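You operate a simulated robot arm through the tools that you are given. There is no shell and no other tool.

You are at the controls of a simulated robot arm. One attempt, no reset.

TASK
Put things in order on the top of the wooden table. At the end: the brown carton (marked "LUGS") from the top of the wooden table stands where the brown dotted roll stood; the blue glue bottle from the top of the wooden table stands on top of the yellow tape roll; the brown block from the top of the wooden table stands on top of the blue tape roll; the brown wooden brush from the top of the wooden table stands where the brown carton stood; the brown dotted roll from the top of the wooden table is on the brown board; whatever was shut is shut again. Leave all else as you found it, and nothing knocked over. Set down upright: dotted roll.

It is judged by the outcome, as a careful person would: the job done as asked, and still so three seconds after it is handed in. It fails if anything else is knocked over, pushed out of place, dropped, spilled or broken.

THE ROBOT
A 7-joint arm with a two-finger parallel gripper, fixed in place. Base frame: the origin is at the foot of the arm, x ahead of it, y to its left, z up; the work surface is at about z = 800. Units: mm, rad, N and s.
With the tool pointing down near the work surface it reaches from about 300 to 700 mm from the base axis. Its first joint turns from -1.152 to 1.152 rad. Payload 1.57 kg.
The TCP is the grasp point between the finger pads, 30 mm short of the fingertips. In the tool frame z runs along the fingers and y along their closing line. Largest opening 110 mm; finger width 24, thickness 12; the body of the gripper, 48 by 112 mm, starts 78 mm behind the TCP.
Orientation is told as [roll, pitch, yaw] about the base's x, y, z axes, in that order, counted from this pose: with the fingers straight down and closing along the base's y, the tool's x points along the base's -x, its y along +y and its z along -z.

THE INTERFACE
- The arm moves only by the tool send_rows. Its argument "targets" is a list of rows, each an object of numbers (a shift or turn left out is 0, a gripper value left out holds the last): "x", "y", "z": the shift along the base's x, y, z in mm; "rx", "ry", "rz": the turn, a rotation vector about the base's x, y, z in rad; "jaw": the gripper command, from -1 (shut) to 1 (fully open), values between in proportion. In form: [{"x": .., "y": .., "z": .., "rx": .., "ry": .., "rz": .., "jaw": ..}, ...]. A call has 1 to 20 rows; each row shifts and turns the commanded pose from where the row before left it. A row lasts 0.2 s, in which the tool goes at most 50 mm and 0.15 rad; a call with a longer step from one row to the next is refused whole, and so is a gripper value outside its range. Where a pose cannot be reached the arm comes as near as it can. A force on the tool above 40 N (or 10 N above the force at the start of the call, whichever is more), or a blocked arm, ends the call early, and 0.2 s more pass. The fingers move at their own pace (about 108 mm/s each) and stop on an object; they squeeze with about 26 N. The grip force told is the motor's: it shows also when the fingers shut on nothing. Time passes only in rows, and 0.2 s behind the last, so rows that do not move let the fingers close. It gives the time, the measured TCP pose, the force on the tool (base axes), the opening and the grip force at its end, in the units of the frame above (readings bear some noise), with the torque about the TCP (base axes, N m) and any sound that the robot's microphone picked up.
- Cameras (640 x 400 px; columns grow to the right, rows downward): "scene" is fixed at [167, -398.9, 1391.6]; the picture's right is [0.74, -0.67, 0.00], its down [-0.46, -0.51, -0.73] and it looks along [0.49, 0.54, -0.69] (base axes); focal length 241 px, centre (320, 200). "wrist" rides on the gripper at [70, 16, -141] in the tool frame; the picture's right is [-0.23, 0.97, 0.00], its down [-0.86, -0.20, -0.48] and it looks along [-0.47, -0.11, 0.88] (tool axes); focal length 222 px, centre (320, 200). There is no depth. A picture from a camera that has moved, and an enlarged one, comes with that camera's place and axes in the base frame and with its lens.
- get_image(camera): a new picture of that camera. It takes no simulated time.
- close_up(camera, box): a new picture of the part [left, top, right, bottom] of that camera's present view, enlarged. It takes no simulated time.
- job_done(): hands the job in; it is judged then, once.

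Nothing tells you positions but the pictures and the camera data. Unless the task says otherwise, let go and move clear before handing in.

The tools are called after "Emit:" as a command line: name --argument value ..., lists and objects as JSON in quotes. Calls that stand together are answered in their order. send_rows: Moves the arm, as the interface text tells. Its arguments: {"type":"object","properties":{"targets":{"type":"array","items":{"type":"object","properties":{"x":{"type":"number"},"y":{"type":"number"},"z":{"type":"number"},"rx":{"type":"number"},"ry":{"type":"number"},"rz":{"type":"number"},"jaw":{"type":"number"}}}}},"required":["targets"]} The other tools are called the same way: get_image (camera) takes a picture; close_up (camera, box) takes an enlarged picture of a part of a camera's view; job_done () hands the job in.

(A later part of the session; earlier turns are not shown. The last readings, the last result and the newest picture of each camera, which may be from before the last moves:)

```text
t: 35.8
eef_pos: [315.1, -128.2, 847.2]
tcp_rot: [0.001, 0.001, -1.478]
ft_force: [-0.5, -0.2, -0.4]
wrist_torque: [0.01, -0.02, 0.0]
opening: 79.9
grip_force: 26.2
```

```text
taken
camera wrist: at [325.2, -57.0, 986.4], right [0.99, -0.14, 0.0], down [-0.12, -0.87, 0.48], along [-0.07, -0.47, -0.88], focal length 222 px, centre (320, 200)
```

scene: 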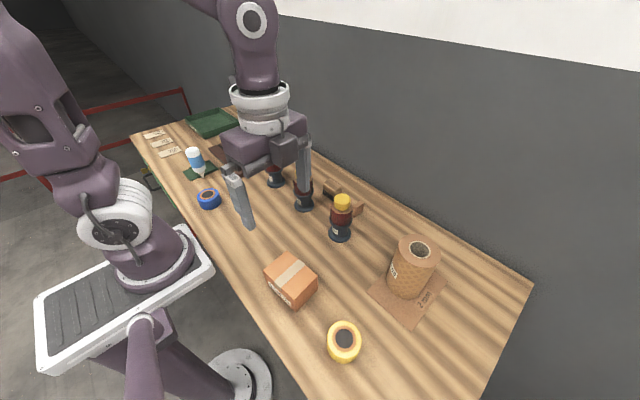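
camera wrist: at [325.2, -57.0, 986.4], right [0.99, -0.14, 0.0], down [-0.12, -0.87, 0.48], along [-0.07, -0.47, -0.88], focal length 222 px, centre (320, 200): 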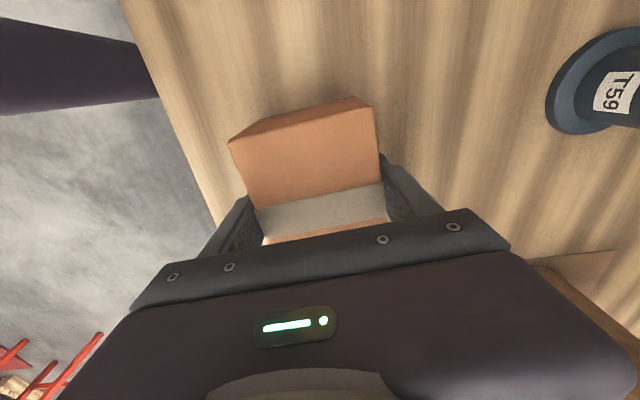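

Gripped at 79.9 mm. I'm lifting slowly and checking that it holds.

Emit:
send_rows --targets '[{"z": 2}, {"z": 3}, {"z": 3}, {"z": 3}, {"z": 2}]'

Emit:
get_image --camera "wrist"

Emit:
close_up --camera "scene" --box '[210, 200, 370, 320]'

```text
t: 37.0
eef_pos: [313.9, -128.0, 859.8]
tcp_rot: [0.001, 0.0, -1.479]
ft_force: [-0.6, 0.9, -4.3]
wrist_torque: [0.02, 0.01, 0.02]
opening: 79.8
grip_force: 25.8
```

```text
taken
camera wrist: at [324.5, -57.0, 999.6], right [0.99, -0.14, 0.0], down [-0.12, -0.87, 0.48], along [-0.07, -0.47, -0.88], focal length 222 px, centre (320, 200)
```

wrist: 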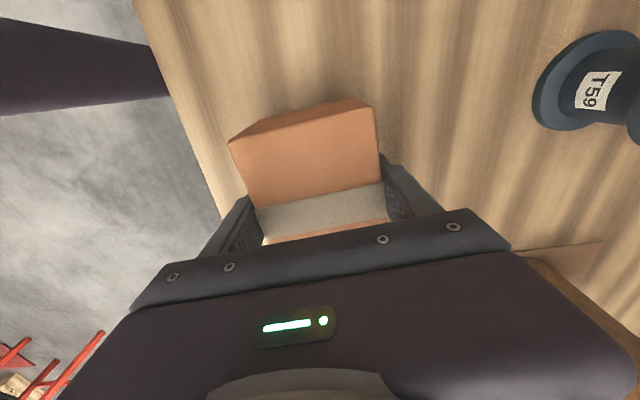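

```text
3.33 times, centred on (290, 260) of scene
camera zoom: at [167.1, -398.9, 1391.6], right [0.74, -0.67, 0.0], down [-0.46, -0.51, -0.73], along [0.49, 0.54, -0.69], focal length 805 px, centre (420, 0)
```

zoom: 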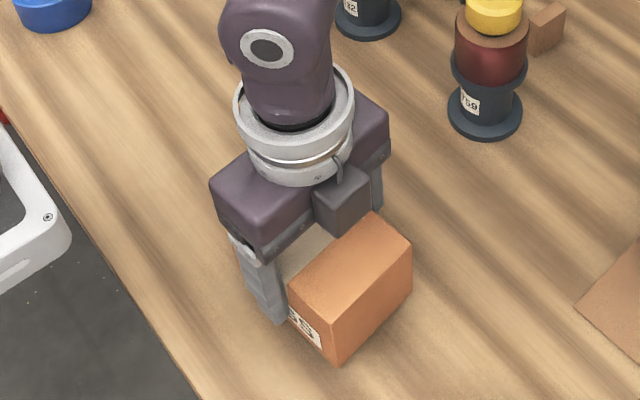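

The carton is held (4.3 N). I'm raising it a bit more and moving it along +y to the roll's old spot.

Emit:
send_rows --targets '[{"z": 3}, {"z": 4}, {"z": 3}, {"y": 5}, {"y": 10, "x": 0.5}, {"y": 15, "x": 0.5}, {"y": 19, "x": 0.5}, {"y": 19, "x": 0.5}, {"y": 19, "x": 0.5}, {"y": 19, "x": 0.5}, {"y": 19, "x": 0.2}, {"y": 19}, {"y": 19}, {"y": 19}, {"y": 19}, {"y": 19}, {"y": 15}, {"y": 10}, {"y": 5.5}]'

Emit:
get_image --camera "wrist"

Emit:
get_image --camera "scene"

```text
t: 41.0
eef_pos: [317.6, 121.7, 869.5]
tcp_rot: [0.0, -0.002, -1.478]
ft_force: [-0.7, -0.1, -4.7]
wrist_torque: [-0.02, 0.01, 0.03]
opening: 79.9
grip_force: 26.2
```

```text
taken
camera wrist: at [328.1, 193.3, 1009.1], right [0.99, -0.14, 0.0], down [-0.12, -0.87, 0.48], along [-0.07, -0.47, -0.88], focal length 222 px, centre (320, 200)
```

wrist: 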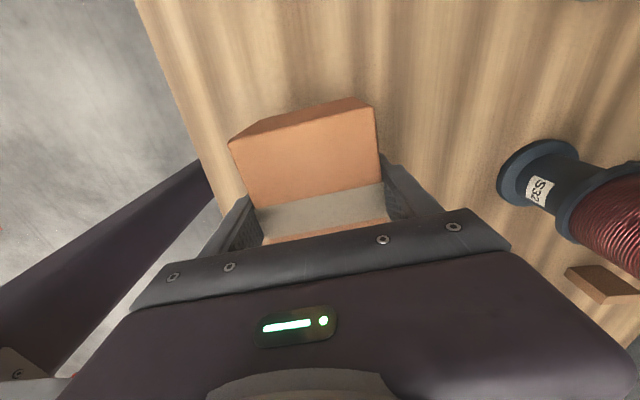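

```text
taken
```

scene: 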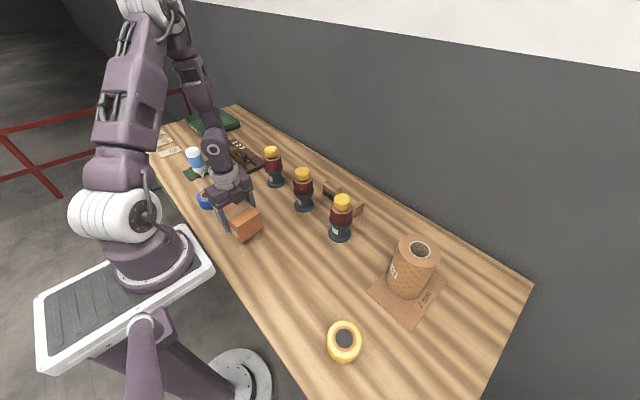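

Emit:
send_rows --targets '[{"z": -3}, {"z": -5}, {"z": -5}, {"z": -5}, {"z": -3}, {"z": -1}, {}]'

Emit:
send_rows --targets '[{"z": -1}, {}]'

Emit:
close_up --camera "scene" --box '[180, 160, 300, 260]'

```text
t: 42.6
eef_pos: [317.7, 121.0, 847.4]
tcp_rot: [0.0, 0.0, -1.479]
ft_force: [0.5, 1.1, -3.8]
wrist_torque: [0.03, 0.01, -0.03]
opening: 79.7
grip_force: 26.2
```

```text
t: 43.2
eef_pos: [316.9, 122.6, 846.6]
tcp_rot: [0.0, 0.001, -1.479]
ft_force: [-0.7, -1.8, 6.2]
wrist_torque: [0.3, -0.04, 0.04]
opening: 79.9
grip_force: 26.5
```

```text
4.00 times, centred on (240, 210) of scene
camera zoom: at [166.9, -399.0, 1391.6], right [0.74, -0.67, 0.0], down [-0.46, -0.51, -0.73], along [0.49, 0.54, -0.69], focal length 966 px, centre (640, 160)
```

zoom: 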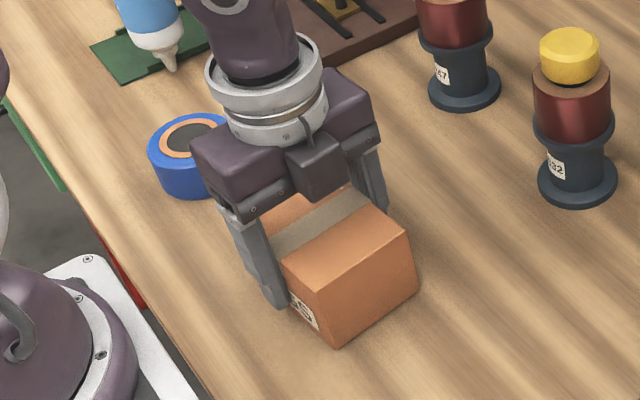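

The carton is down at the roll's old spot. I'm releasing and rising.

Emit:
send_rows --targets '[{"jaw": -0.2}, {"jaw": 0.6}, {"jaw": 1}, {}, {}]'

Emit:
send_rows --targets '[{"z": 10}, {"z": 25}, {"z": 40}, {"z": 45}, {"z": 45}, {"z": 45}, {"z": 45}, {"z": 20}, {}]'

Emit:
get_image --camera "wrist"

Emit:
get_image --camera "scene"

```text
t: 44.4
eef_pos: [317.3, 121.8, 846.9]
tcp_rot: [0.001, 0.002, -1.476]
ft_force: [-0.1, 0.6, -0.3]
wrist_torque: [0.01, -0.02, 0.02]
opening: 110.3
grip_force: 0.1
```

```text
t: 46.4
eef_pos: [315.6, 121.1, 1122.3]
tcp_rot: [-0.001, 0.002, -1.479]
ft_force: [0.4, 0.6, -0.5]
wrist_torque: [-0.04, -0.02, 0.0]
opening: 110.1
grip_force: 0.1
```

```text
taken
camera wrist: at [325.2, 192.0, 1261.8], right [0.99, -0.14, 0.0], down [-0.12, -0.87, 0.48], along [-0.07, -0.47, -0.88], focal length 222 px, centre (320, 200)
```

wrist: 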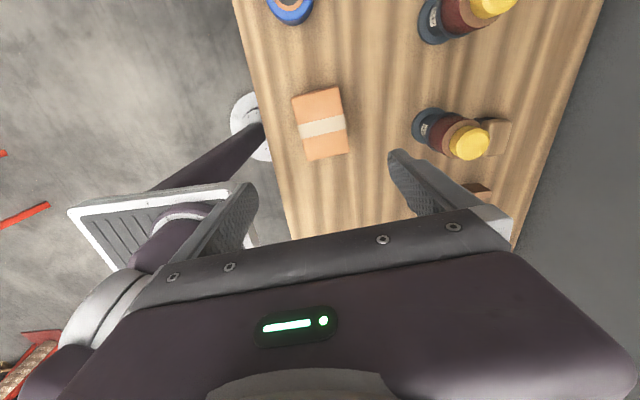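

```text
taken
```

scene: 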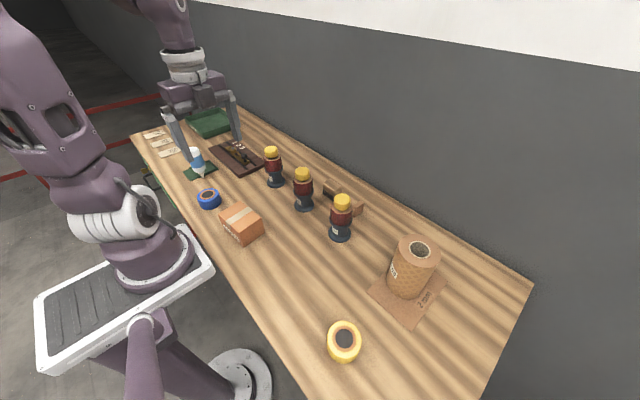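

The carton stands in place. Next is the brush behind the middle spool bottle; I'm turning back and moving over it to measure it.

Emit:
send_rows --targets '[{"x": 28.25, "y": -7.45, "rz": 0.1478}, {"x": 28.25, "y": -7.45, "rz": 0.1478}, {"x": 28.25, "y": -7.45, "rz": 0.1478}, {"x": 28.25, "y": -7.45, "rz": 0.1478}, {"x": 28.25, "y": -7.45, "rz": 0.1478}, {"x": 28.25, "y": -7.45, "rz": 0.1478}, {"x": 28.25, "y": -7.45, "rz": 0.1478}, {"x": 28.25, "y": -7.45, "rz": 0.1478}, {"x": 28.25, "y": -7.45, "rz": 0.1478}, {"x": 28.25, "y": -7.45, "rz": 0.1478}, {}]'

Emit:
get_image --camera "wrist"

Emit:
close_up --camera "wrist" --box '[180, 60, 400, 200]'

Emit:
close_up --camera "scene" --box '[300, 150, 400, 240]'

```text
t: 48.8
eef_pos: [597.4, 46.8, 1122.8]
tcp_rot: [0.0, 0.0, 0.001]
ft_force: [-0.2, -0.1, 1.3]
wrist_torque: [-0.01, 0.03, 0.0]
opening: 110.0
grip_force: 0.2
```

```text
taken
camera wrist: at [528.1, 63.0, 1262.6], right [0.23, 0.97, 0.0], down [0.86, -0.2, 0.48], along [0.47, -0.11, -0.88], focal length 222 px, centre (320, 200)
```

wrist: 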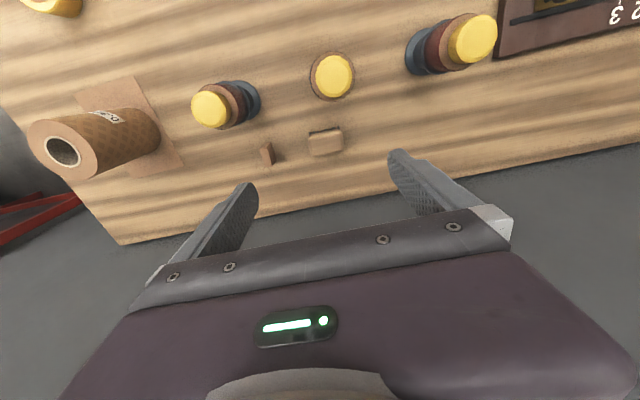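

```text
2.86 times, centred on (290, 130) of wrist
camera zoom: at [528.1, 63.0, 1262.6], right [0.23, 0.97, 0.0], down [0.86, -0.2, 0.48], along [0.47, -0.11, -0.88], focal length 635 px, centre (406, 400)
```

zoom: 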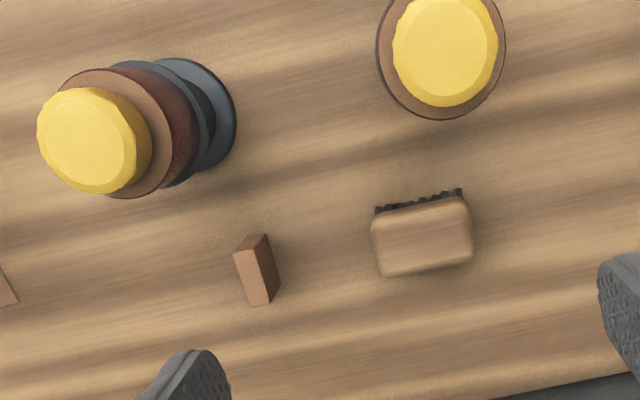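

```text
4.44 times, centred on (350, 195) of scene
camera zoom: at [167.0, -398.9, 1391.6], right [0.74, -0.67, 0.0], down [-0.46, -0.51, -0.73], along [0.49, 0.54, -0.69], focal length 1073 px, centre (187, 222)
```

zoom: 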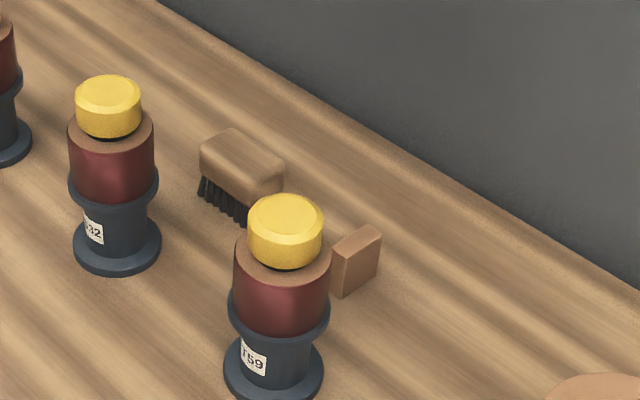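

The brush is about 40×61 mm, centred near (633,50), with wood from z≈820 to 856. To keep the camera clear of the tall bottle I'll turn the gripper −90° and close across its short side (along x).

Emit:
send_rows --targets '[{"x": 3, "y": 0.3, "rz": -0.1428, "jaw": 0.4}, {"x": 3, "y": 0.3, "rz": -0.1428}, {"x": 3, "y": 0.3, "rz": -0.1428}, {"x": 3, "y": 0.3, "rz": -0.1428}, {"x": 3, "y": 0.3, "rz": -0.1428}, {"x": 3, "y": 0.3, "rz": -0.1428}, {"x": 3, "y": 0.3, "rz": -0.1428}, {"x": 3, "y": 0.3, "rz": -0.1428}, {"x": 3, "y": 0.3, "rz": -0.1428}, {"x": 3, "y": 0.3, "rz": -0.1428}, {"x": 3, "rz": -0.1428}, {"z": -40}, {"z": -40}, {}]'

Emit:
get_image --camera "wrist"

Emit:
get_image --camera "scene"

```text
t: 51.8
eef_pos: [633.2, 50.1, 1041.4]
tcp_rot: [-0.001, 0.001, -1.572]
ft_force: [0.3, 0.1, -0.5]
wrist_torque: [-0.02, 0.01, 0.05]
opening: 77.1
grip_force: 0.0
```

```text
taken
camera wrist: at [650.9, 119.8, 1181.0], right [0.97, -0.23, 0.0], down [-0.2, -0.86, 0.48], along [-0.11, -0.47, -0.88], focal length 222 px, centre (320, 200)
```

wrist: 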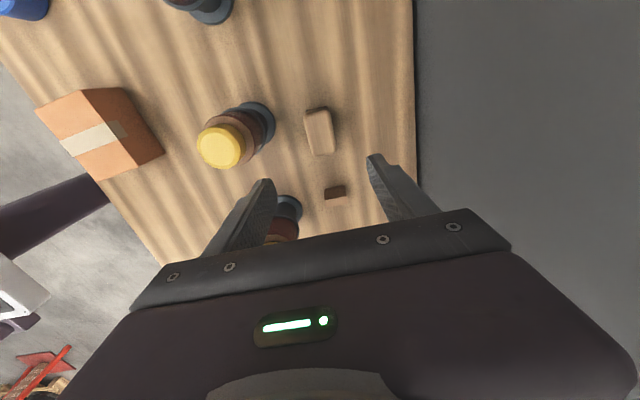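

```text
taken
```

scene: 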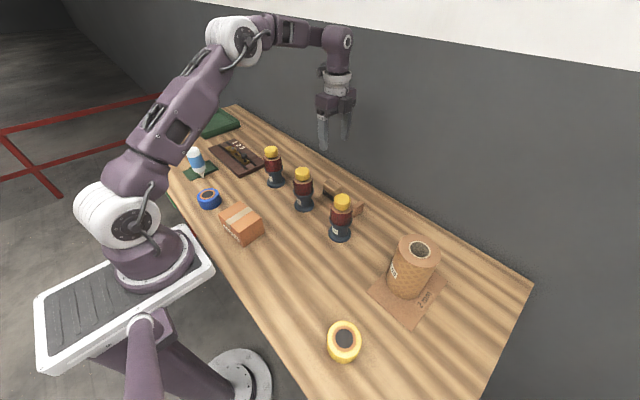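

Emit:
send_rows --targets '[{"z": -40, "x": 0.5, "y": 1}, {"z": -40}, {"z": -40}, {"z": -30}, {}]'

Emit:
get_image --camera "wrist"

Emit:
close_up --camera "scene" --box '[270, 120, 400, 230]'

```text
t: 53.0
eef_pos: [634.5, 51.9, 892.1]
tcp_rot: [-0.001, 0.002, -1.571]
ft_force: [0.2, 0.3, 0.2]
wrist_torque: [0.0, 0.03, 0.04]
opening: 76.8
grip_force: 0.0
```

```text
taken
camera wrist: at [651.9, 122.0, 1032.5], right [0.97, -0.23, 0.0], down [-0.2, -0.86, 0.48], along [-0.11, -0.47, -0.88], focal length 222 px, centre (320, 200)
```

wrist: 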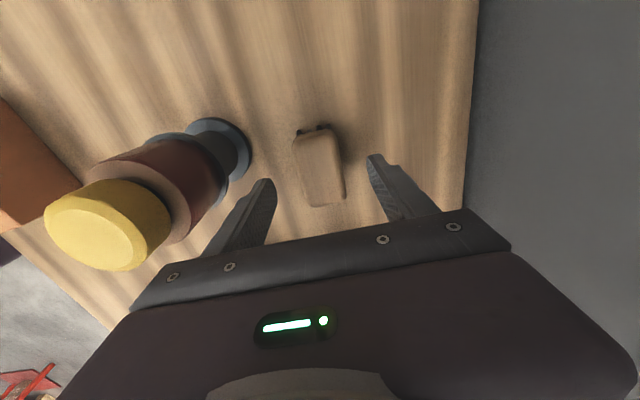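

```text
3.64 times, centred on (335, 175) of scene
camera zoom: at [167.0, -398.9, 1391.6], right [0.74, -0.67, 0.0], down [-0.46, -0.51, -0.73], along [0.49, 0.54, -0.69], focal length 878 px, centre (266, 291)
```

zoom: 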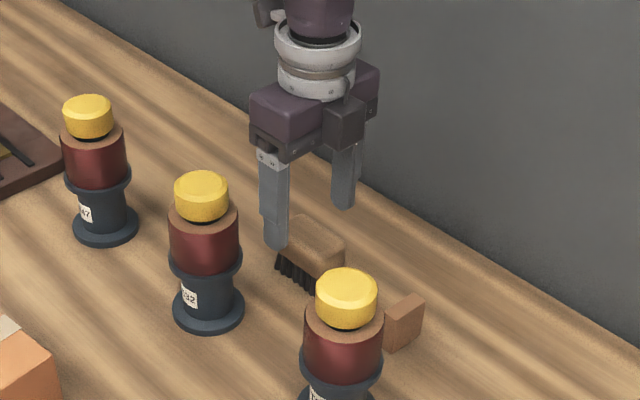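

The fingers straddle the brush with good clearance. I'm descending to grip it.

Emit:
send_rows --targets '[{"z": -20}, {"z": -20}, {"z": -11}, {}]'

Emit:
get_image --camera "wrist"

Emit:
send_rows --targets '[{"jaw": -1}, {}, {}, {}]'

Emit:
get_image --camera "wrist"

```text
t: 54.0
eef_pos: [632.3, 51.7, 840.2]
tcp_rot: [-0.001, -0.001, -1.57]
ft_force: [-0.7, -1.1, -0.9]
wrist_torque: [-0.02, -0.02, -0.04]
opening: 77.2
grip_force: 0.0
```

```text
taken
camera wrist: at [649.8, 121.8, 980.6], right [0.97, -0.23, 0.0], down [-0.2, -0.86, 0.48], along [-0.11, -0.47, -0.88], focal length 222 px, centre (320, 200)
```

wrist: 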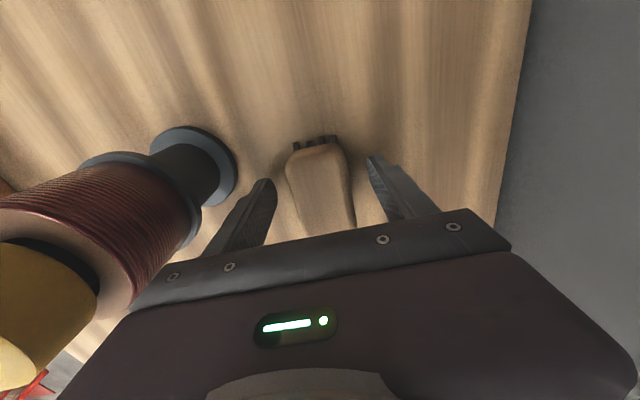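

```text
t: 55.0
eef_pos: [634.5, 53.2, 840.8]
tcp_rot: [-0.001, -0.002, -1.571]
ft_force: [-0.2, -0.6, -0.2]
wrist_torque: [0.02, 0.03, -0.02]
opening: 39.6
grip_force: 26.2
```

```text
taken
camera wrist: at [649.8, 121.8, 980.8], right [0.97, -0.23, 0.0], down [-0.2, -0.86, 0.48], along [-0.11, -0.47, -0.88], focal length 222 px, centre (320, 200)
```

wrist: 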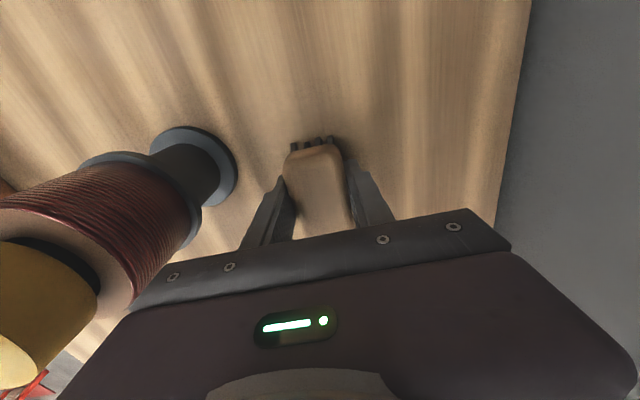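

Emit:
send_rows --targets '[{"z": 2}, {"z": 3}, {"z": 4}, {"z": 4}, {"z": 2}]'

Emit:
close_up --camera "scene" --box '[270, 120, 400, 230]'

```text
t: 56.2
eef_pos: [633.5, 51.0, 855.3]
tcp_rot: [-0.001, 0.001, -1.571]
ft_force: [0.2, 0.5, -0.8]
wrist_torque: [0.01, 0.0, -0.01]
opening: 39.4
grip_force: 26.5
```

```text
3.64 times, centred on (335, 175) of scene
camera zoom: at [167.0, -398.9, 1391.6], right [0.74, -0.67, 0.0], down [-0.46, -0.51, -0.73], along [0.49, 0.54, -0.69], focal length 878 px, centre (266, 291)
```

zoom: 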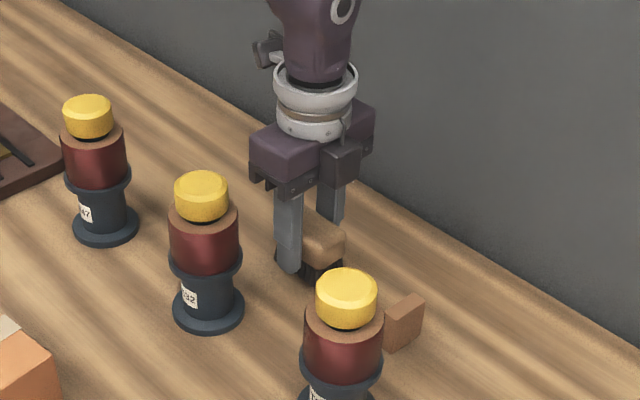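

Emit:
send_rows --targets '[{"z": 4}, {"z": 6}, {"z": 8}, {"z": 8}, {"z": 6}, {"z": 3}]'

Emit:
get_image --camera "wrist"

Emit:
close_up --camera "scene" --box '[270, 120, 400, 230]'

```text
t: 57.6
eef_pos: [632.0, 50.6, 890.7]
tcp_rot: [-0.001, -0.001, -1.573]
ft_force: [0.0, -0.2, -0.8]
wrist_torque: [0.01, 0.01, 0.01]
opening: 39.4
grip_force: 25.8
```

```text
taken
camera wrist: at [649.5, 120.7, 1030.9], right [0.97, -0.23, 0.0], down [-0.2, -0.86, 0.48], along [-0.11, -0.47, -0.88], focal length 222 px, centre (320, 200)
```

wrist: 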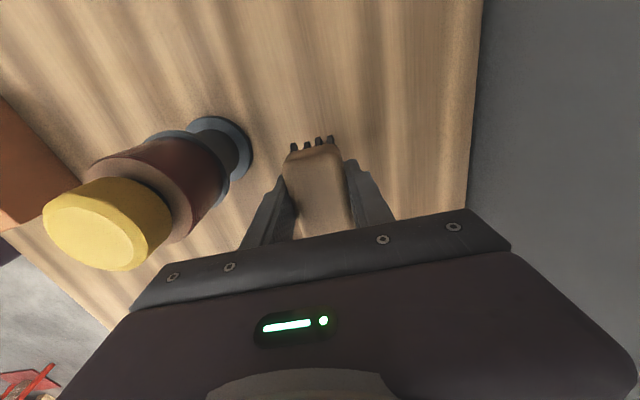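

```text
3.64 times, centred on (335, 175) of scene
camera zoom: at [167.0, -398.9, 1391.6], right [0.74, -0.67, 0.0], down [-0.46, -0.51, -0.73], along [0.49, 0.54, -0.69], focal length 878 px, centre (266, 291)
```

zoom: 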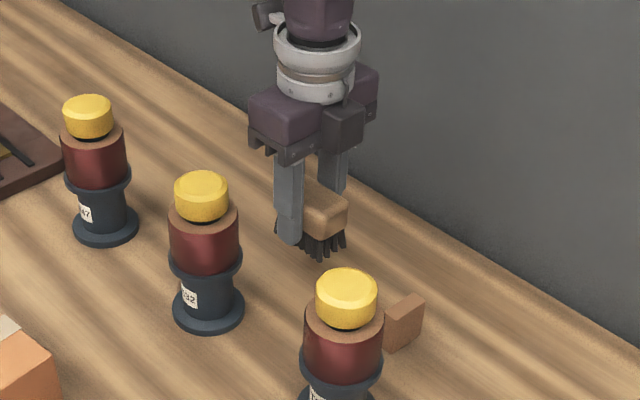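

Emit:
close_up --camera "scene" --box '[310, 160, 350, 200]'

Emit:
close_up --camera "wrist" --box '[260, 110, 380, 250]'

```text
10.00 times, centred on (330, 180) of scene
camera zoom: at [167.0, -398.9, 1391.6], right [0.74, -0.67, 0.0], down [-0.46, -0.51, -0.73], along [0.49, 0.54, -0.69], focal length 2414 px, centre (220, 400)
```

zoom: 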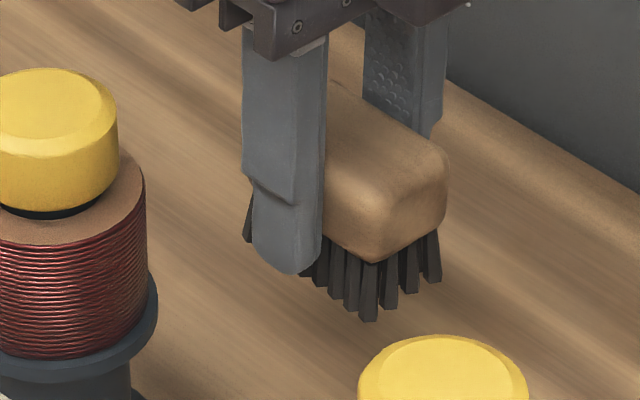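

```text
2.86 times, centred on (320, 180) of wrist
camera zoom: at [649.5, 120.7, 1030.9], right [0.97, -0.23, 0.0], down [-0.2, -0.86, 0.48], along [-0.11, -0.47, -0.88], focal length 635 px, centre (320, 257)
```

zoom: 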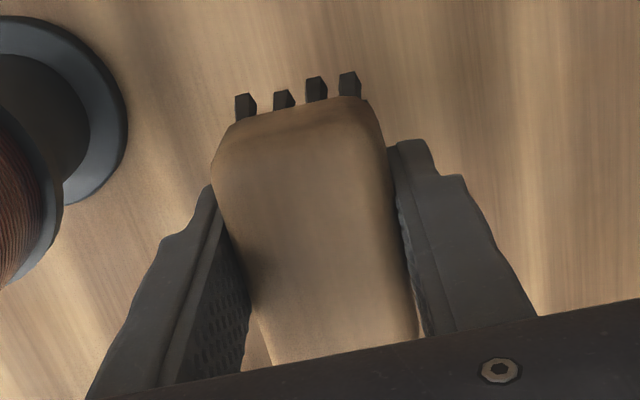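

The brush is held. I'm lifting above the bottles and carrying it to the carton's old spot at (316,−129).

Emit:
send_rows --targets '[{"z": 5}, {"z": 10}, {"z": 15}, {"z": 20}, {"z": 20}, {"z": 20}, {"z": 15}, {"z": 10}, {"z": 8}, {"z": 2}]'

Emit:
send_rows --targets '[{"x": -6, "y": -3.4}, {"x": -12, "y": -6.8}, {"x": -18, "y": -10.2}, {"x": -22, "y": -12.5}, {"x": -22, "y": -12.5}, {"x": -22, "y": -12.5}, {"x": -22, "y": -12.5}, {"x": -22, "y": -12.5}, {"x": -22, "y": -12.5}, {"x": -22, "y": -12.5}, {"x": -22, "y": -12.5}, {"x": -22, "y": -12.5}, {"x": -22, "y": -12.5}, {"x": -22, "y": -12.5}, {"x": -18, "y": -10.2}, {"x": -12, "y": -6.8}, {"x": -9.5, "y": -5.1}, {}]'

Emit:
get_image --camera "wrist"

Emit:
get_image --camera "scene"

```text
t: 59.8
eef_pos: [633.1, 51.4, 1015.3]
tcp_rot: [0.001, -0.001, -1.571]
ft_force: [-0.1, 0.3, -1.5]
wrist_torque: [0.0, 0.02, 0.01]
opening: 39.5
grip_force: 26.5
```

```text
t: 63.6
eef_pos: [315.0, -129.0, 1016.3]
tcp_rot: [-0.002, -0.001, -1.57]
ft_force: [-0.1, 0.1, -0.5]
wrist_torque: [0.0, -0.03, 0.0]
opening: 39.5
grip_force: 25.8
```

```text
taken
camera wrist: at [331.3, -59.5, 1155.8], right [0.97, -0.23, 0.0], down [-0.2, -0.86, 0.48], along [-0.11, -0.47, -0.88], focal length 222 px, centre (320, 200)
```

wrist: 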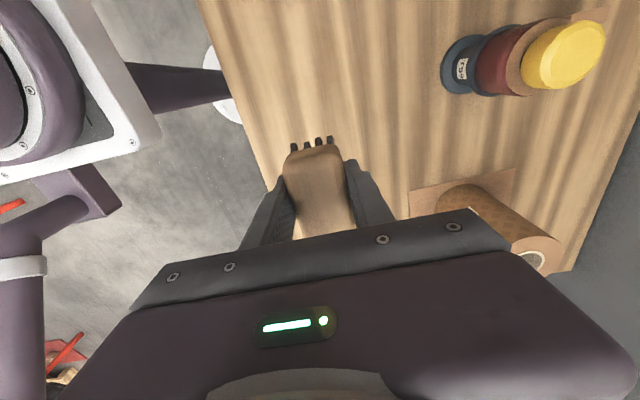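

```text
taken
```

scene: 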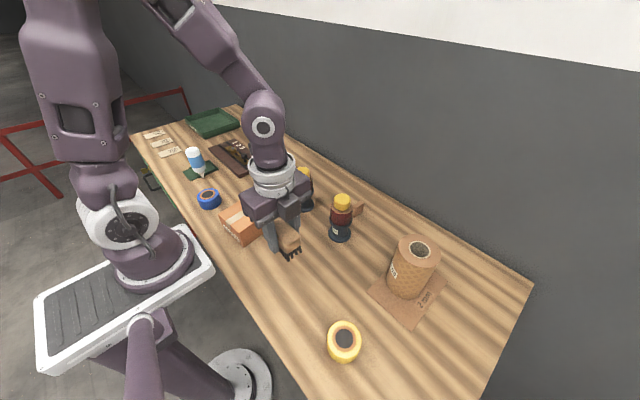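

Emit:
send_rows --targets '[{"z": -10}, {"z": -20}, {"z": -30}, {"z": -30}, {"z": -30}, {"z": -25}, {"z": -12}, {"z": -6}, {"z": -4}, {}]'

Emit:
close_up --camera "scene" --box '[240, 220, 340, 300]'

Emit:
get_image --camera "wrist"

```text
t: 65.8
eef_pos: [314.7, -129.6, 848.9]
tcp_rot: [0.0, 0.001, -1.57]
ft_force: [0.2, 0.0, -0.6]
wrist_torque: [0.0, -0.04, 0.01]
opening: 39.4
grip_force: 25.9
```

```text
5.00 times, centred on (290, 260) of scene
camera zoom: at [167.0, -398.9, 1391.6], right [0.74, -0.67, 0.0], down [-0.46, -0.51, -0.73], along [0.49, 0.54, -0.69], focal length 1207 px, centre (470, -100)
```

zoom: 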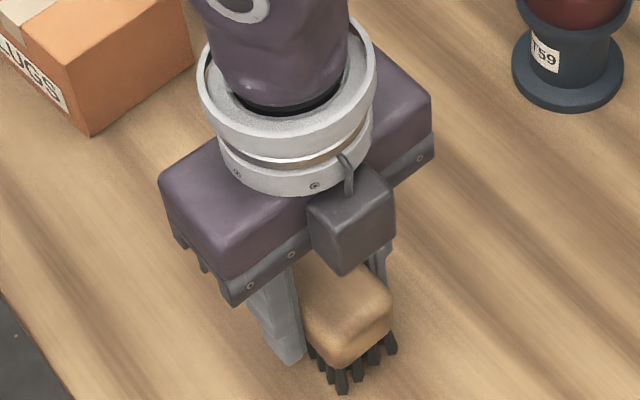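

```text
taken
camera wrist: at [331.7, -59.0, 988.3], right [0.97, -0.23, 0.0], down [-0.2, -0.86, 0.48], along [-0.11, -0.47, -0.88], focal length 222 px, centre (320, 200)
```

wrist: 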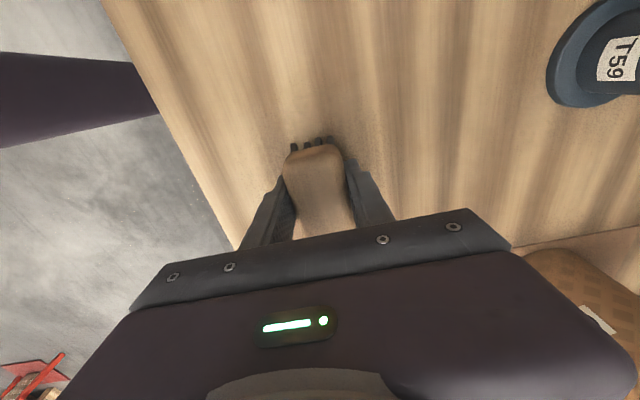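

Emit:
send_rows --targets '[{"z": -2}, {"z": -2}, {"z": -1}, {}]'

Emit:
send_rows --targets '[{"z": -1}, {}]'

Emit:
send_rows --targets '[{"z": -0.7}, {}]'

```text
t: 66.8
eef_pos: [315.1, -129.1, 843.2]
tcp_rot: [0.001, 0.0, -1.572]
ft_force: [-0.6, -0.1, -0.3]
wrist_torque: [0.02, 0.0, 0.01]
opening: 39.6
grip_force: 26.0
```

```text
t: 67.4
eef_pos: [315.0, -129.3, 842.9]
tcp_rot: [0.001, 0.0, -1.572]
ft_force: [0.5, 0.7, -1.6]
wrist_torque: [-0.01, -0.03, 0.01]
opening: 39.7
grip_force: 26.3
```

```text
t: 68.0
eef_pos: [315.5, -128.5, 841.8]
tcp_rot: [0.001, 0.0, -1.571]
ft_force: [0.3, 0.3, -1.1]
wrist_torque: [-0.03, -0.01, 0.0]
opening: 39.4
grip_force: 26.2
```

Emit:
send_rows --targets '[{"z": -0.7}, {}]'

Emit:
send_rows --targets '[{"z": -0.7}, {}]'

```text
t: 68.6
eef_pos: [315.4, -129.4, 840.7]
tcp_rot: [-0.001, 0.001, -1.572]
ft_force: [-0.4, 2.2, 11.4]
wrist_torque: [-0.02, 0.0, 0.02]
opening: 39.4
grip_force: 25.7
```

```text
t: 69.2
eef_pos: [314.7, -128.7, 840.6]
tcp_rot: [-0.001, 0.0, -1.571]
ft_force: [-1.1, 2.5, 27.4]
wrist_torque: [0.01, 0.03, -0.03]
opening: 39.3
grip_force: 26.1
```

Contact. I'm easing the pressure, releasing and rising.

Emit:
send_rows --targets '[{"z": 1}, {}, {"jaw": -0.1}, {"jaw": 0.4}, {"jaw": 0.6}, {}]'

Emit:
send_rows --targets '[{"z": 10}, {"z": 25}, {"z": 40}, {"z": 45}, {"z": 45}, {"z": 45}, {"z": 45}, {"z": 25}, {}]'

Emit:
get_image --camera "wrist"

Emit:
close_up --camera "scene" --box '[240, 220, 340, 300]'

```text
t: 70.6
eef_pos: [315.7, -129.0, 841.4]
tcp_rot: [0.0, 0.001, -1.571]
ft_force: [-0.1, 0.6, -0.1]
wrist_torque: [-0.01, 0.02, 0.03]
opening: 87.8
grip_force: 0.0
```

```text
t: 72.6
eef_pos: [315.5, -128.7, 1122.7]
tcp_rot: [0.0, 0.001, -1.571]
ft_force: [0.2, -0.2, -1.1]
wrist_torque: [0.0, -0.02, 0.01]
opening: 88.0
grip_force: 0.0
```

```text
taken
camera wrist: at [332.3, -59.3, 1261.1], right [0.97, -0.23, 0.0], down [-0.2, -0.85, 0.48], along [-0.11, -0.47, -0.88], focal length 222 px, centre (320, 200)
```

wrist: 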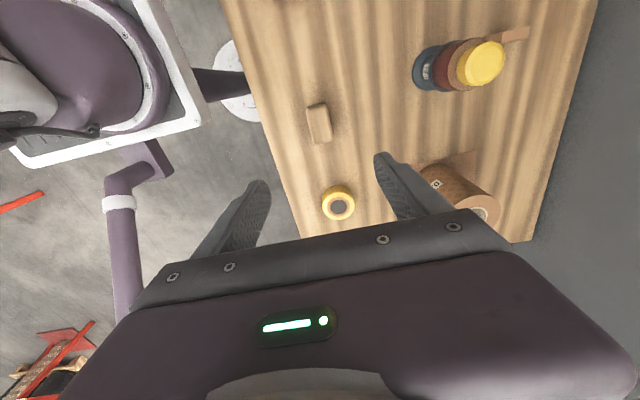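

```text
5.00 times, centred on (290, 260) of scene
camera zoom: at [167.0, -398.9, 1391.6], right [0.74, -0.67, 0.0], down [-0.46, -0.51, -0.73], along [0.49, 0.54, -0.69], focal length 1207 px, centre (470, -100)
```

zoom: 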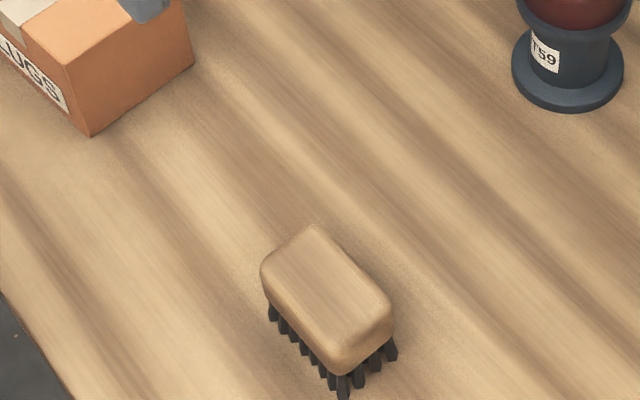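

The brush stands at the carton's old spot. Next is the brown block near (636,−68), so I'm moving to view it from above.

Emit:
send_rows --targets '[{"x": 27, "y": 5.6, "rz": 0.1428, "jaw": 1}, {"x": 27, "y": 5.6, "rz": 0.1428}, {"x": 27, "y": 5.6, "rz": 0.1428}, {"x": 27, "y": 5.6, "rz": 0.1428}, {"x": 27, "y": 5.6, "rz": 0.1428}, {"x": 27, "y": 5.6, "rz": 0.1428}, {"x": 27, "y": 5.6, "rz": 0.1428}, {"x": 27, "y": 5.6, "rz": 0.1428}, {"x": 27, "y": 5.6, "rz": 0.1428}, {"x": 27, "y": 5.6, "rz": 0.1428}, {"x": 27, "y": 5, "rz": 0.1428}, {}]'

Emit:
get_image --camera "wrist"

Emit:
close_up --camera "wrist" --box '[260, 90, 380, 180]'

Emit:
close_up --camera "scene" --box '[330, 170, 390, 230]'

```text
t: 75.2
eef_pos: [613.0, -67.8, 1121.1]
tcp_rot: [-0.001, 0.0, 0.001]
ft_force: [0.0, -0.5, -0.2]
wrist_torque: [0.02, 0.05, 0.02]
opening: 109.9
grip_force: 0.1
```

```text
taken
camera wrist: at [543.2, -51.8, 1260.4], right [0.23, 0.97, 0.0], down [0.86, -0.2, 0.48], along [0.47, -0.11, -0.88], focal length 222 px, centre (320, 200)
```

wrist: 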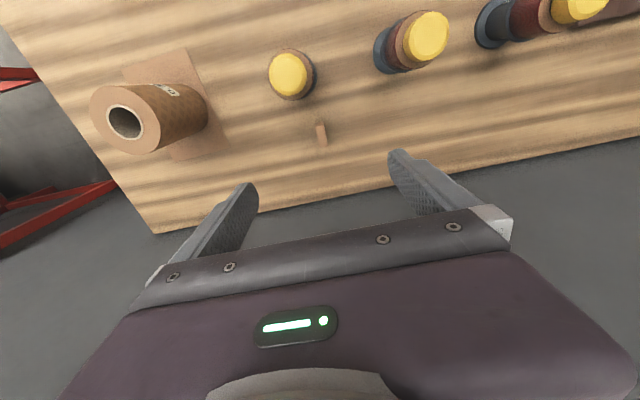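

```text
4.44 times, centred on (320, 135) of wrist
camera zoom: at [543.2, -51.8, 1260.4], right [0.23, 0.97, 0.0], down [0.86, -0.2, 0.48], along [0.47, -0.11, -0.88], focal length 987 px, centre (320, 489)
```

zoom: 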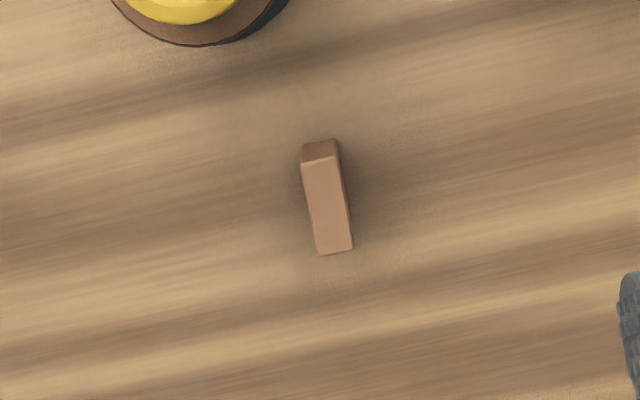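

```text
6.67 times, centred on (360, 200) of scene
camera zoom: at [167.0, -398.9, 1391.6], right [0.74, -0.67, 0.0], down [-0.46, -0.51, -0.73], along [0.49, 0.54, -0.69], focal length 1610 px, centre (53, 200)
```

zoom: 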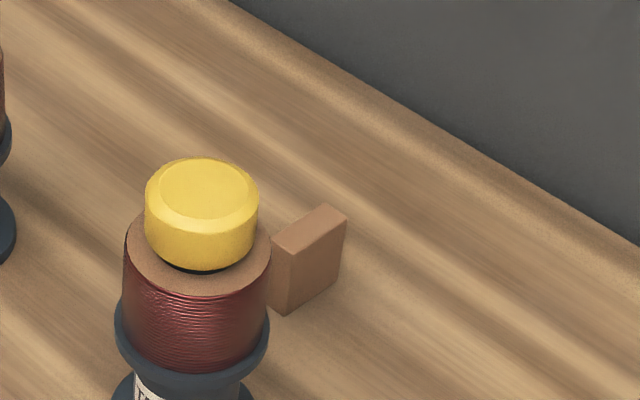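

The block is about 40×15 mm and 40 mm tall, centred at (636,−71), long axis along x. I'll turn +87.4° so the jaws close along its length and the camera stays clear of the bottle.

Emit:
send_rows --targets '[{"x": 2.2, "y": -0.25, "rz": 0.1387, "jaw": 0.27}, {"x": 2.2, "y": -0.25, "rz": 0.1387}, {"x": 2.2, "y": -0.25, "rz": 0.1387}, {"x": 2.2, "y": -0.25, "rz": 0.1387}, {"x": 2.2, "y": -0.25, "rz": 0.1387}, {"x": 2.2, "y": -0.25, "rz": 0.1387}, {"x": 2.2, "y": -0.25, "rz": 0.1387}, {"x": 2.2, "y": -0.25, "rz": 0.1387}, {"x": 2.2, "y": -0.25, "rz": 0.1387}, {"x": 2.2, "y": -0.25, "rz": 0.1387}, {"x": 2, "rz": 0.1387}, {"z": -40}, {"z": -40}, {}]'

Emit:
get_image --camera "wrist"

Emit:
close_up --camera "wrist" --box '[260, 90, 380, 180]'

Emit:
get_image --camera "scene"

```text
t: 78.2
eef_pos: [637.0, -70.4, 1042.2]
tcp_rot: [0.0, 0.0, 1.528]
ft_force: [0.4, 0.1, -0.1]
wrist_torque: [0.0, -0.02, 0.01]
opening: 69.7
grip_force: 0.0
```

```text
taken
camera wrist: at [618.0, -138.7, 1181.6], right [-0.96, 0.27, 0.0], down [0.24, 0.85, 0.48], along [0.13, 0.46, -0.88], focal length 222 px, centre (320, 200)
```

wrist: 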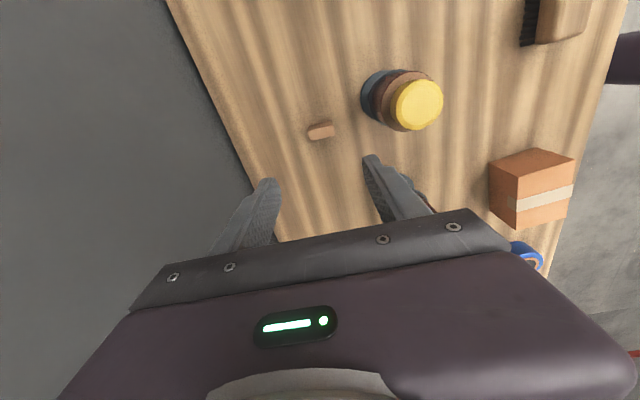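

```text
4.44 times, centred on (320, 135) of wrist
camera zoom: at [618.0, -138.7, 1181.6], right [-0.96, 0.27, 0.0], down [0.24, 0.85, 0.48], along [0.13, 0.46, -0.88], focal length 987 px, centre (320, 489)
```

zoom: 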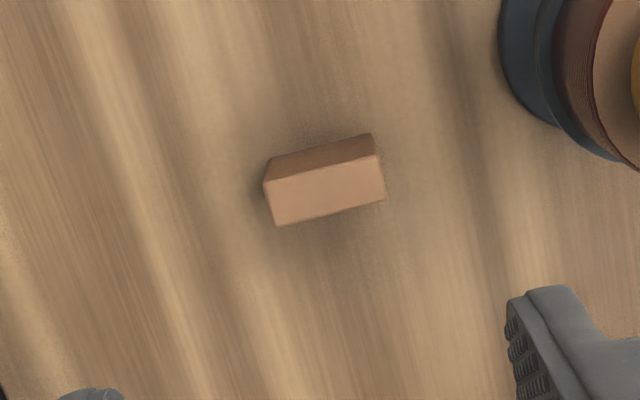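

```text
taken
```

scene: 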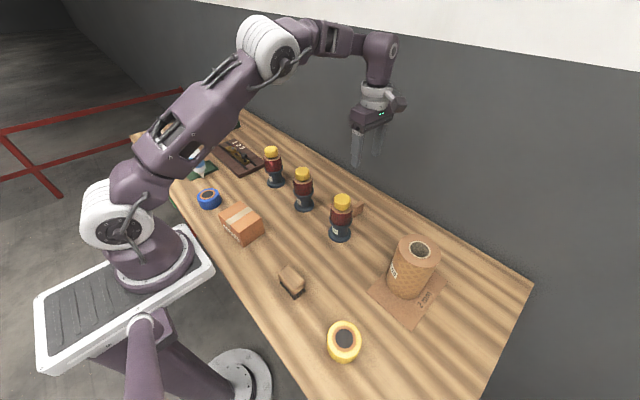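

Emit:
send_rows --targets '[{"z": -40, "x": -1}, {"z": -40}, {"z": -40}, {"z": -35}, {}]'

Emit:
get_image --camera "wrist"

Emit:
close_up --camera "scene" --box '[310, 130, 420, 240]'

```text
t: 79.4
eef_pos: [635.9, -70.3, 886.0]
tcp_rot: [0.0, 0.0, 1.525]
ft_force: [-0.1, 0.3, 0.0]
wrist_torque: [-0.01, 0.0, -0.01]
opening: 70.0
grip_force: 0.1
```

```text
taken
camera wrist: at [617.2, -139.1, 1025.2], right [-0.96, 0.27, 0.0], down [0.24, 0.85, 0.48], along [0.13, 0.46, -0.88], focal length 222 px, centre (320, 200)
```

wrist: 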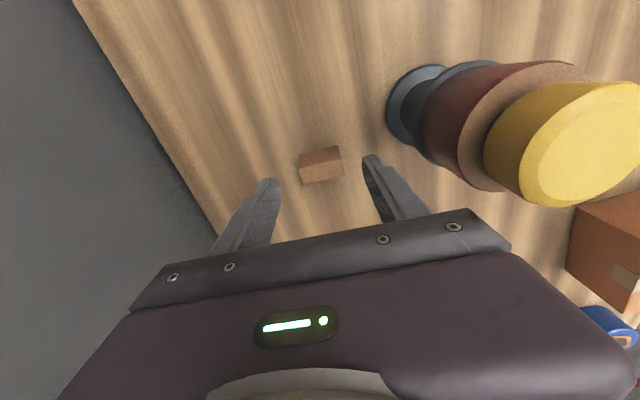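

```text
3.64 times, centred on (365, 185) of scene
camera zoom: at [167.0, -398.9, 1391.6], right [0.74, -0.67, 0.0], down [-0.46, -0.51, -0.73], along [0.49, 0.54, -0.69], focal length 878 px, centre (156, 254)
```

zoom: 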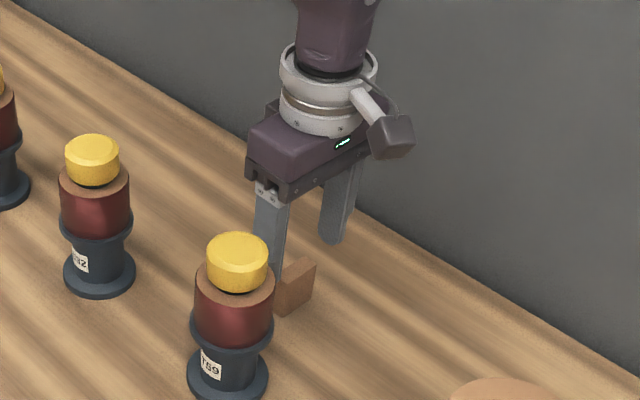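

Emit:
send_rows --targets '[{"z": -20}, {"z": -18}, {"z": -10}, {"z": -1.7}, {}]'

Emit:
get_image --camera "wrist"

Emit:
send_rows --targets '[{"jaw": -1}, {}, {}, {}]'

Emit:
get_image --camera "wrist"

```text
t: 80.6
eef_pos: [636.3, -68.4, 835.4]
tcp_rot: [0.001, 0.0, 1.527]
ft_force: [0.3, -0.2, 0.1]
wrist_torque: [0.02, 0.01, -0.01]
opening: 70.2
grip_force: 0.0
```

```text
taken
camera wrist: at [616.9, -138.2, 976.3], right [-0.96, 0.27, 0.0], down [0.24, 0.85, 0.48], along [0.13, 0.46, -0.88], focal length 222 px, centre (320, 200)
```

wrist: 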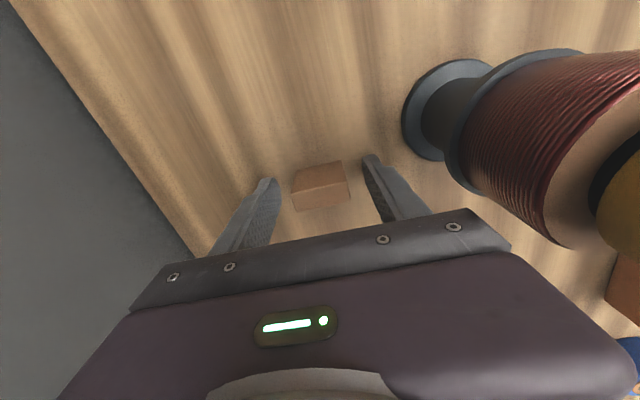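

```text
t: 81.6
eef_pos: [635.7, -69.7, 836.6]
tcp_rot: [0.0, -0.001, 1.525]
ft_force: [0.3, -0.5, -0.3]
wrist_torque: [0.0, 0.01, -0.01]
opening: 39.1
grip_force: 26.5
```

```text
taken
camera wrist: at [616.9, -138.3, 976.4], right [-0.96, 0.27, 0.0], down [0.24, 0.85, 0.48], along [0.13, 0.46, -0.88], focal length 222 px, centre (320, 200)
```

wrist: 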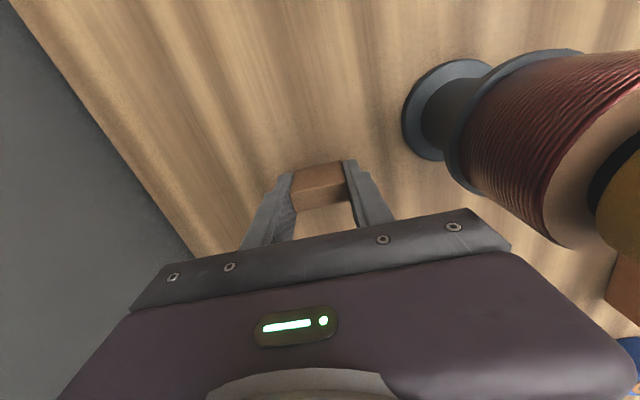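

Gripped at 39.1 mm. I'm lifting slowly.

Emit:
send_rows --targets '[{"z": 2}, {"z": 3}, {"z": 4}, {"z": 5}, {"z": 6}, {"z": 5}, {"z": 3}]'

Emit:
get_image --camera "wrist"

```text
t: 83.2
eef_pos: [636.1, -70.8, 863.6]
tcp_rot: [0.0, -0.001, 1.526]
ft_force: [-0.5, -0.5, 0.7]
wrist_torque: [-0.02, 0.05, -0.02]
opening: 39.3
grip_force: 25.8
```

```text
taken
camera wrist: at [616.4, -139.3, 1004.2], right [-0.96, 0.27, 0.0], down [0.24, 0.85, 0.48], along [0.13, 0.46, -0.88], focal length 222 px, centre (320, 200)
```

wrist: 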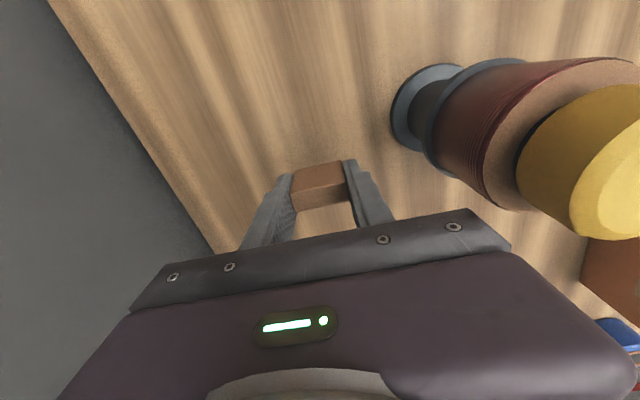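

Emit:
send_rows --targets '[{"z": 6}, {"z": 12}, {"z": 18}, {"z": 24}, {"z": 25}, {"z": 25}, {"z": 25}, {"z": 18}, {"z": 12}, {"z": 6}]'

Emit:
send_rows --targets '[{"x": -6, "y": 7}, {"x": -12, "y": 13.5}, {"x": -18, "y": 20}, {"x": -20, "y": 23}, {"x": -20, "y": 23}, {"x": -20, "y": 23}, {"x": -20, "y": 23}, {"x": -20, "y": 23}, {"x": -20, "y": 23}, {"x": -20, "y": 23}, {"x": -20, "y": 23}, {"x": -20, "y": 23}, {"x": -20, "y": 23}, {"x": -20, "y": 23}, {"x": -20, "y": 23}, {"x": -18, "y": 20}, {"x": -12, "y": 13.5}, {"x": -6, "y": 7}, {}]'

Emit:
get_image --camera "wrist"

Emit:
get_image --camera "scene"

```text
t: 85.4
eef_pos: [635.2, -68.7, 1034.2]
tcp_rot: [0.001, 0.0, 1.527]
ft_force: [0.2, 0.3, -0.3]
wrist_torque: [0.02, -0.02, 0.02]
opening: 39.1
grip_force: 26.5
```

```text
t: 89.4
eef_pos: [324.6, 287.7, 1035.9]
tcp_rot: [0.0, 0.001, 1.527]
ft_force: [0.4, 0.1, 0.5]
wrist_torque: [0.0, 0.01, 0.05]
opening: 39.0
grip_force: 26.2
```

```text
taken
camera wrist: at [305.6, 218.2, 1175.5], right [-0.96, 0.27, 0.0], down [0.24, 0.85, 0.48], along [0.13, 0.46, -0.88], focal length 222 px, centre (320, 200)
```

wrist: 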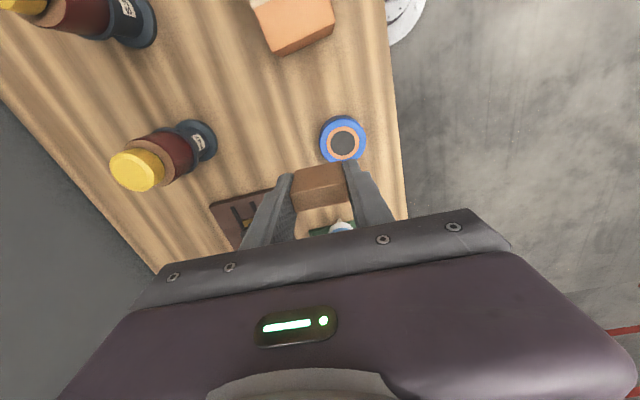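

```text
taken
```

scene: 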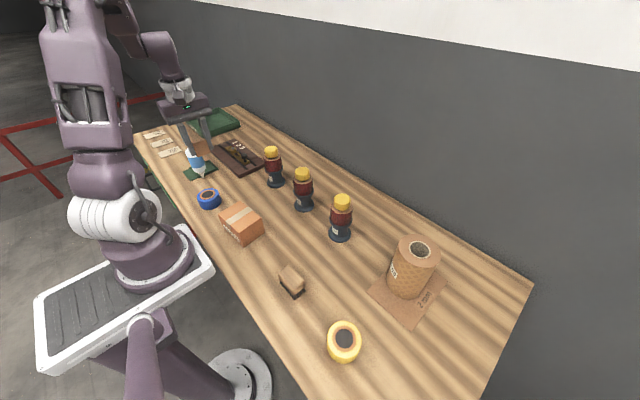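

Emit:
close_up --camera "wrist" --box '[300, 95, 390, 180]'

Emit:
close_up --camera "scene" --box '[180, 170, 240, 220]'

```text
4.71 times, centred on (345, 138) of wrist
camera zoom: at [305.6, 218.2, 1175.5], right [-0.96, 0.27, 0.0], down [0.24, 0.85, 0.48], along [0.13, 0.46, -0.88], focal length 1045 px, centre (202, 494)
```

zoom: 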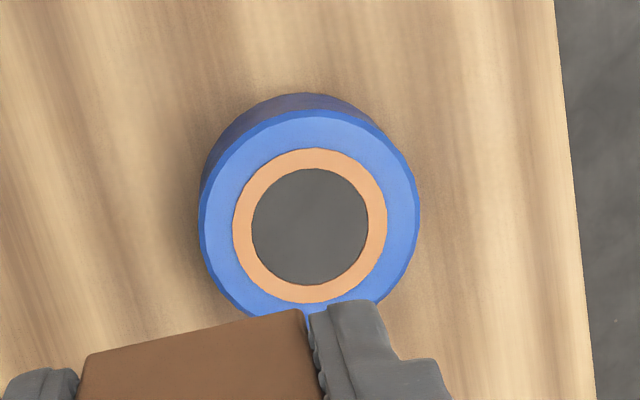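

```text
8.00 times, centred on (210, 195) of scene
camera zoom: at [167.0, -398.9, 1391.6], right [0.74, -0.67, 0.0], down [-0.46, -0.51, -0.73], along [0.49, 0.54, -0.69], focal length 1932 px, centre (1200, 240)
```

zoom: 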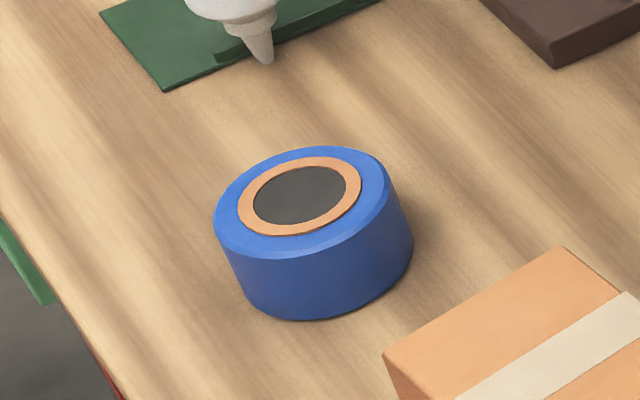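

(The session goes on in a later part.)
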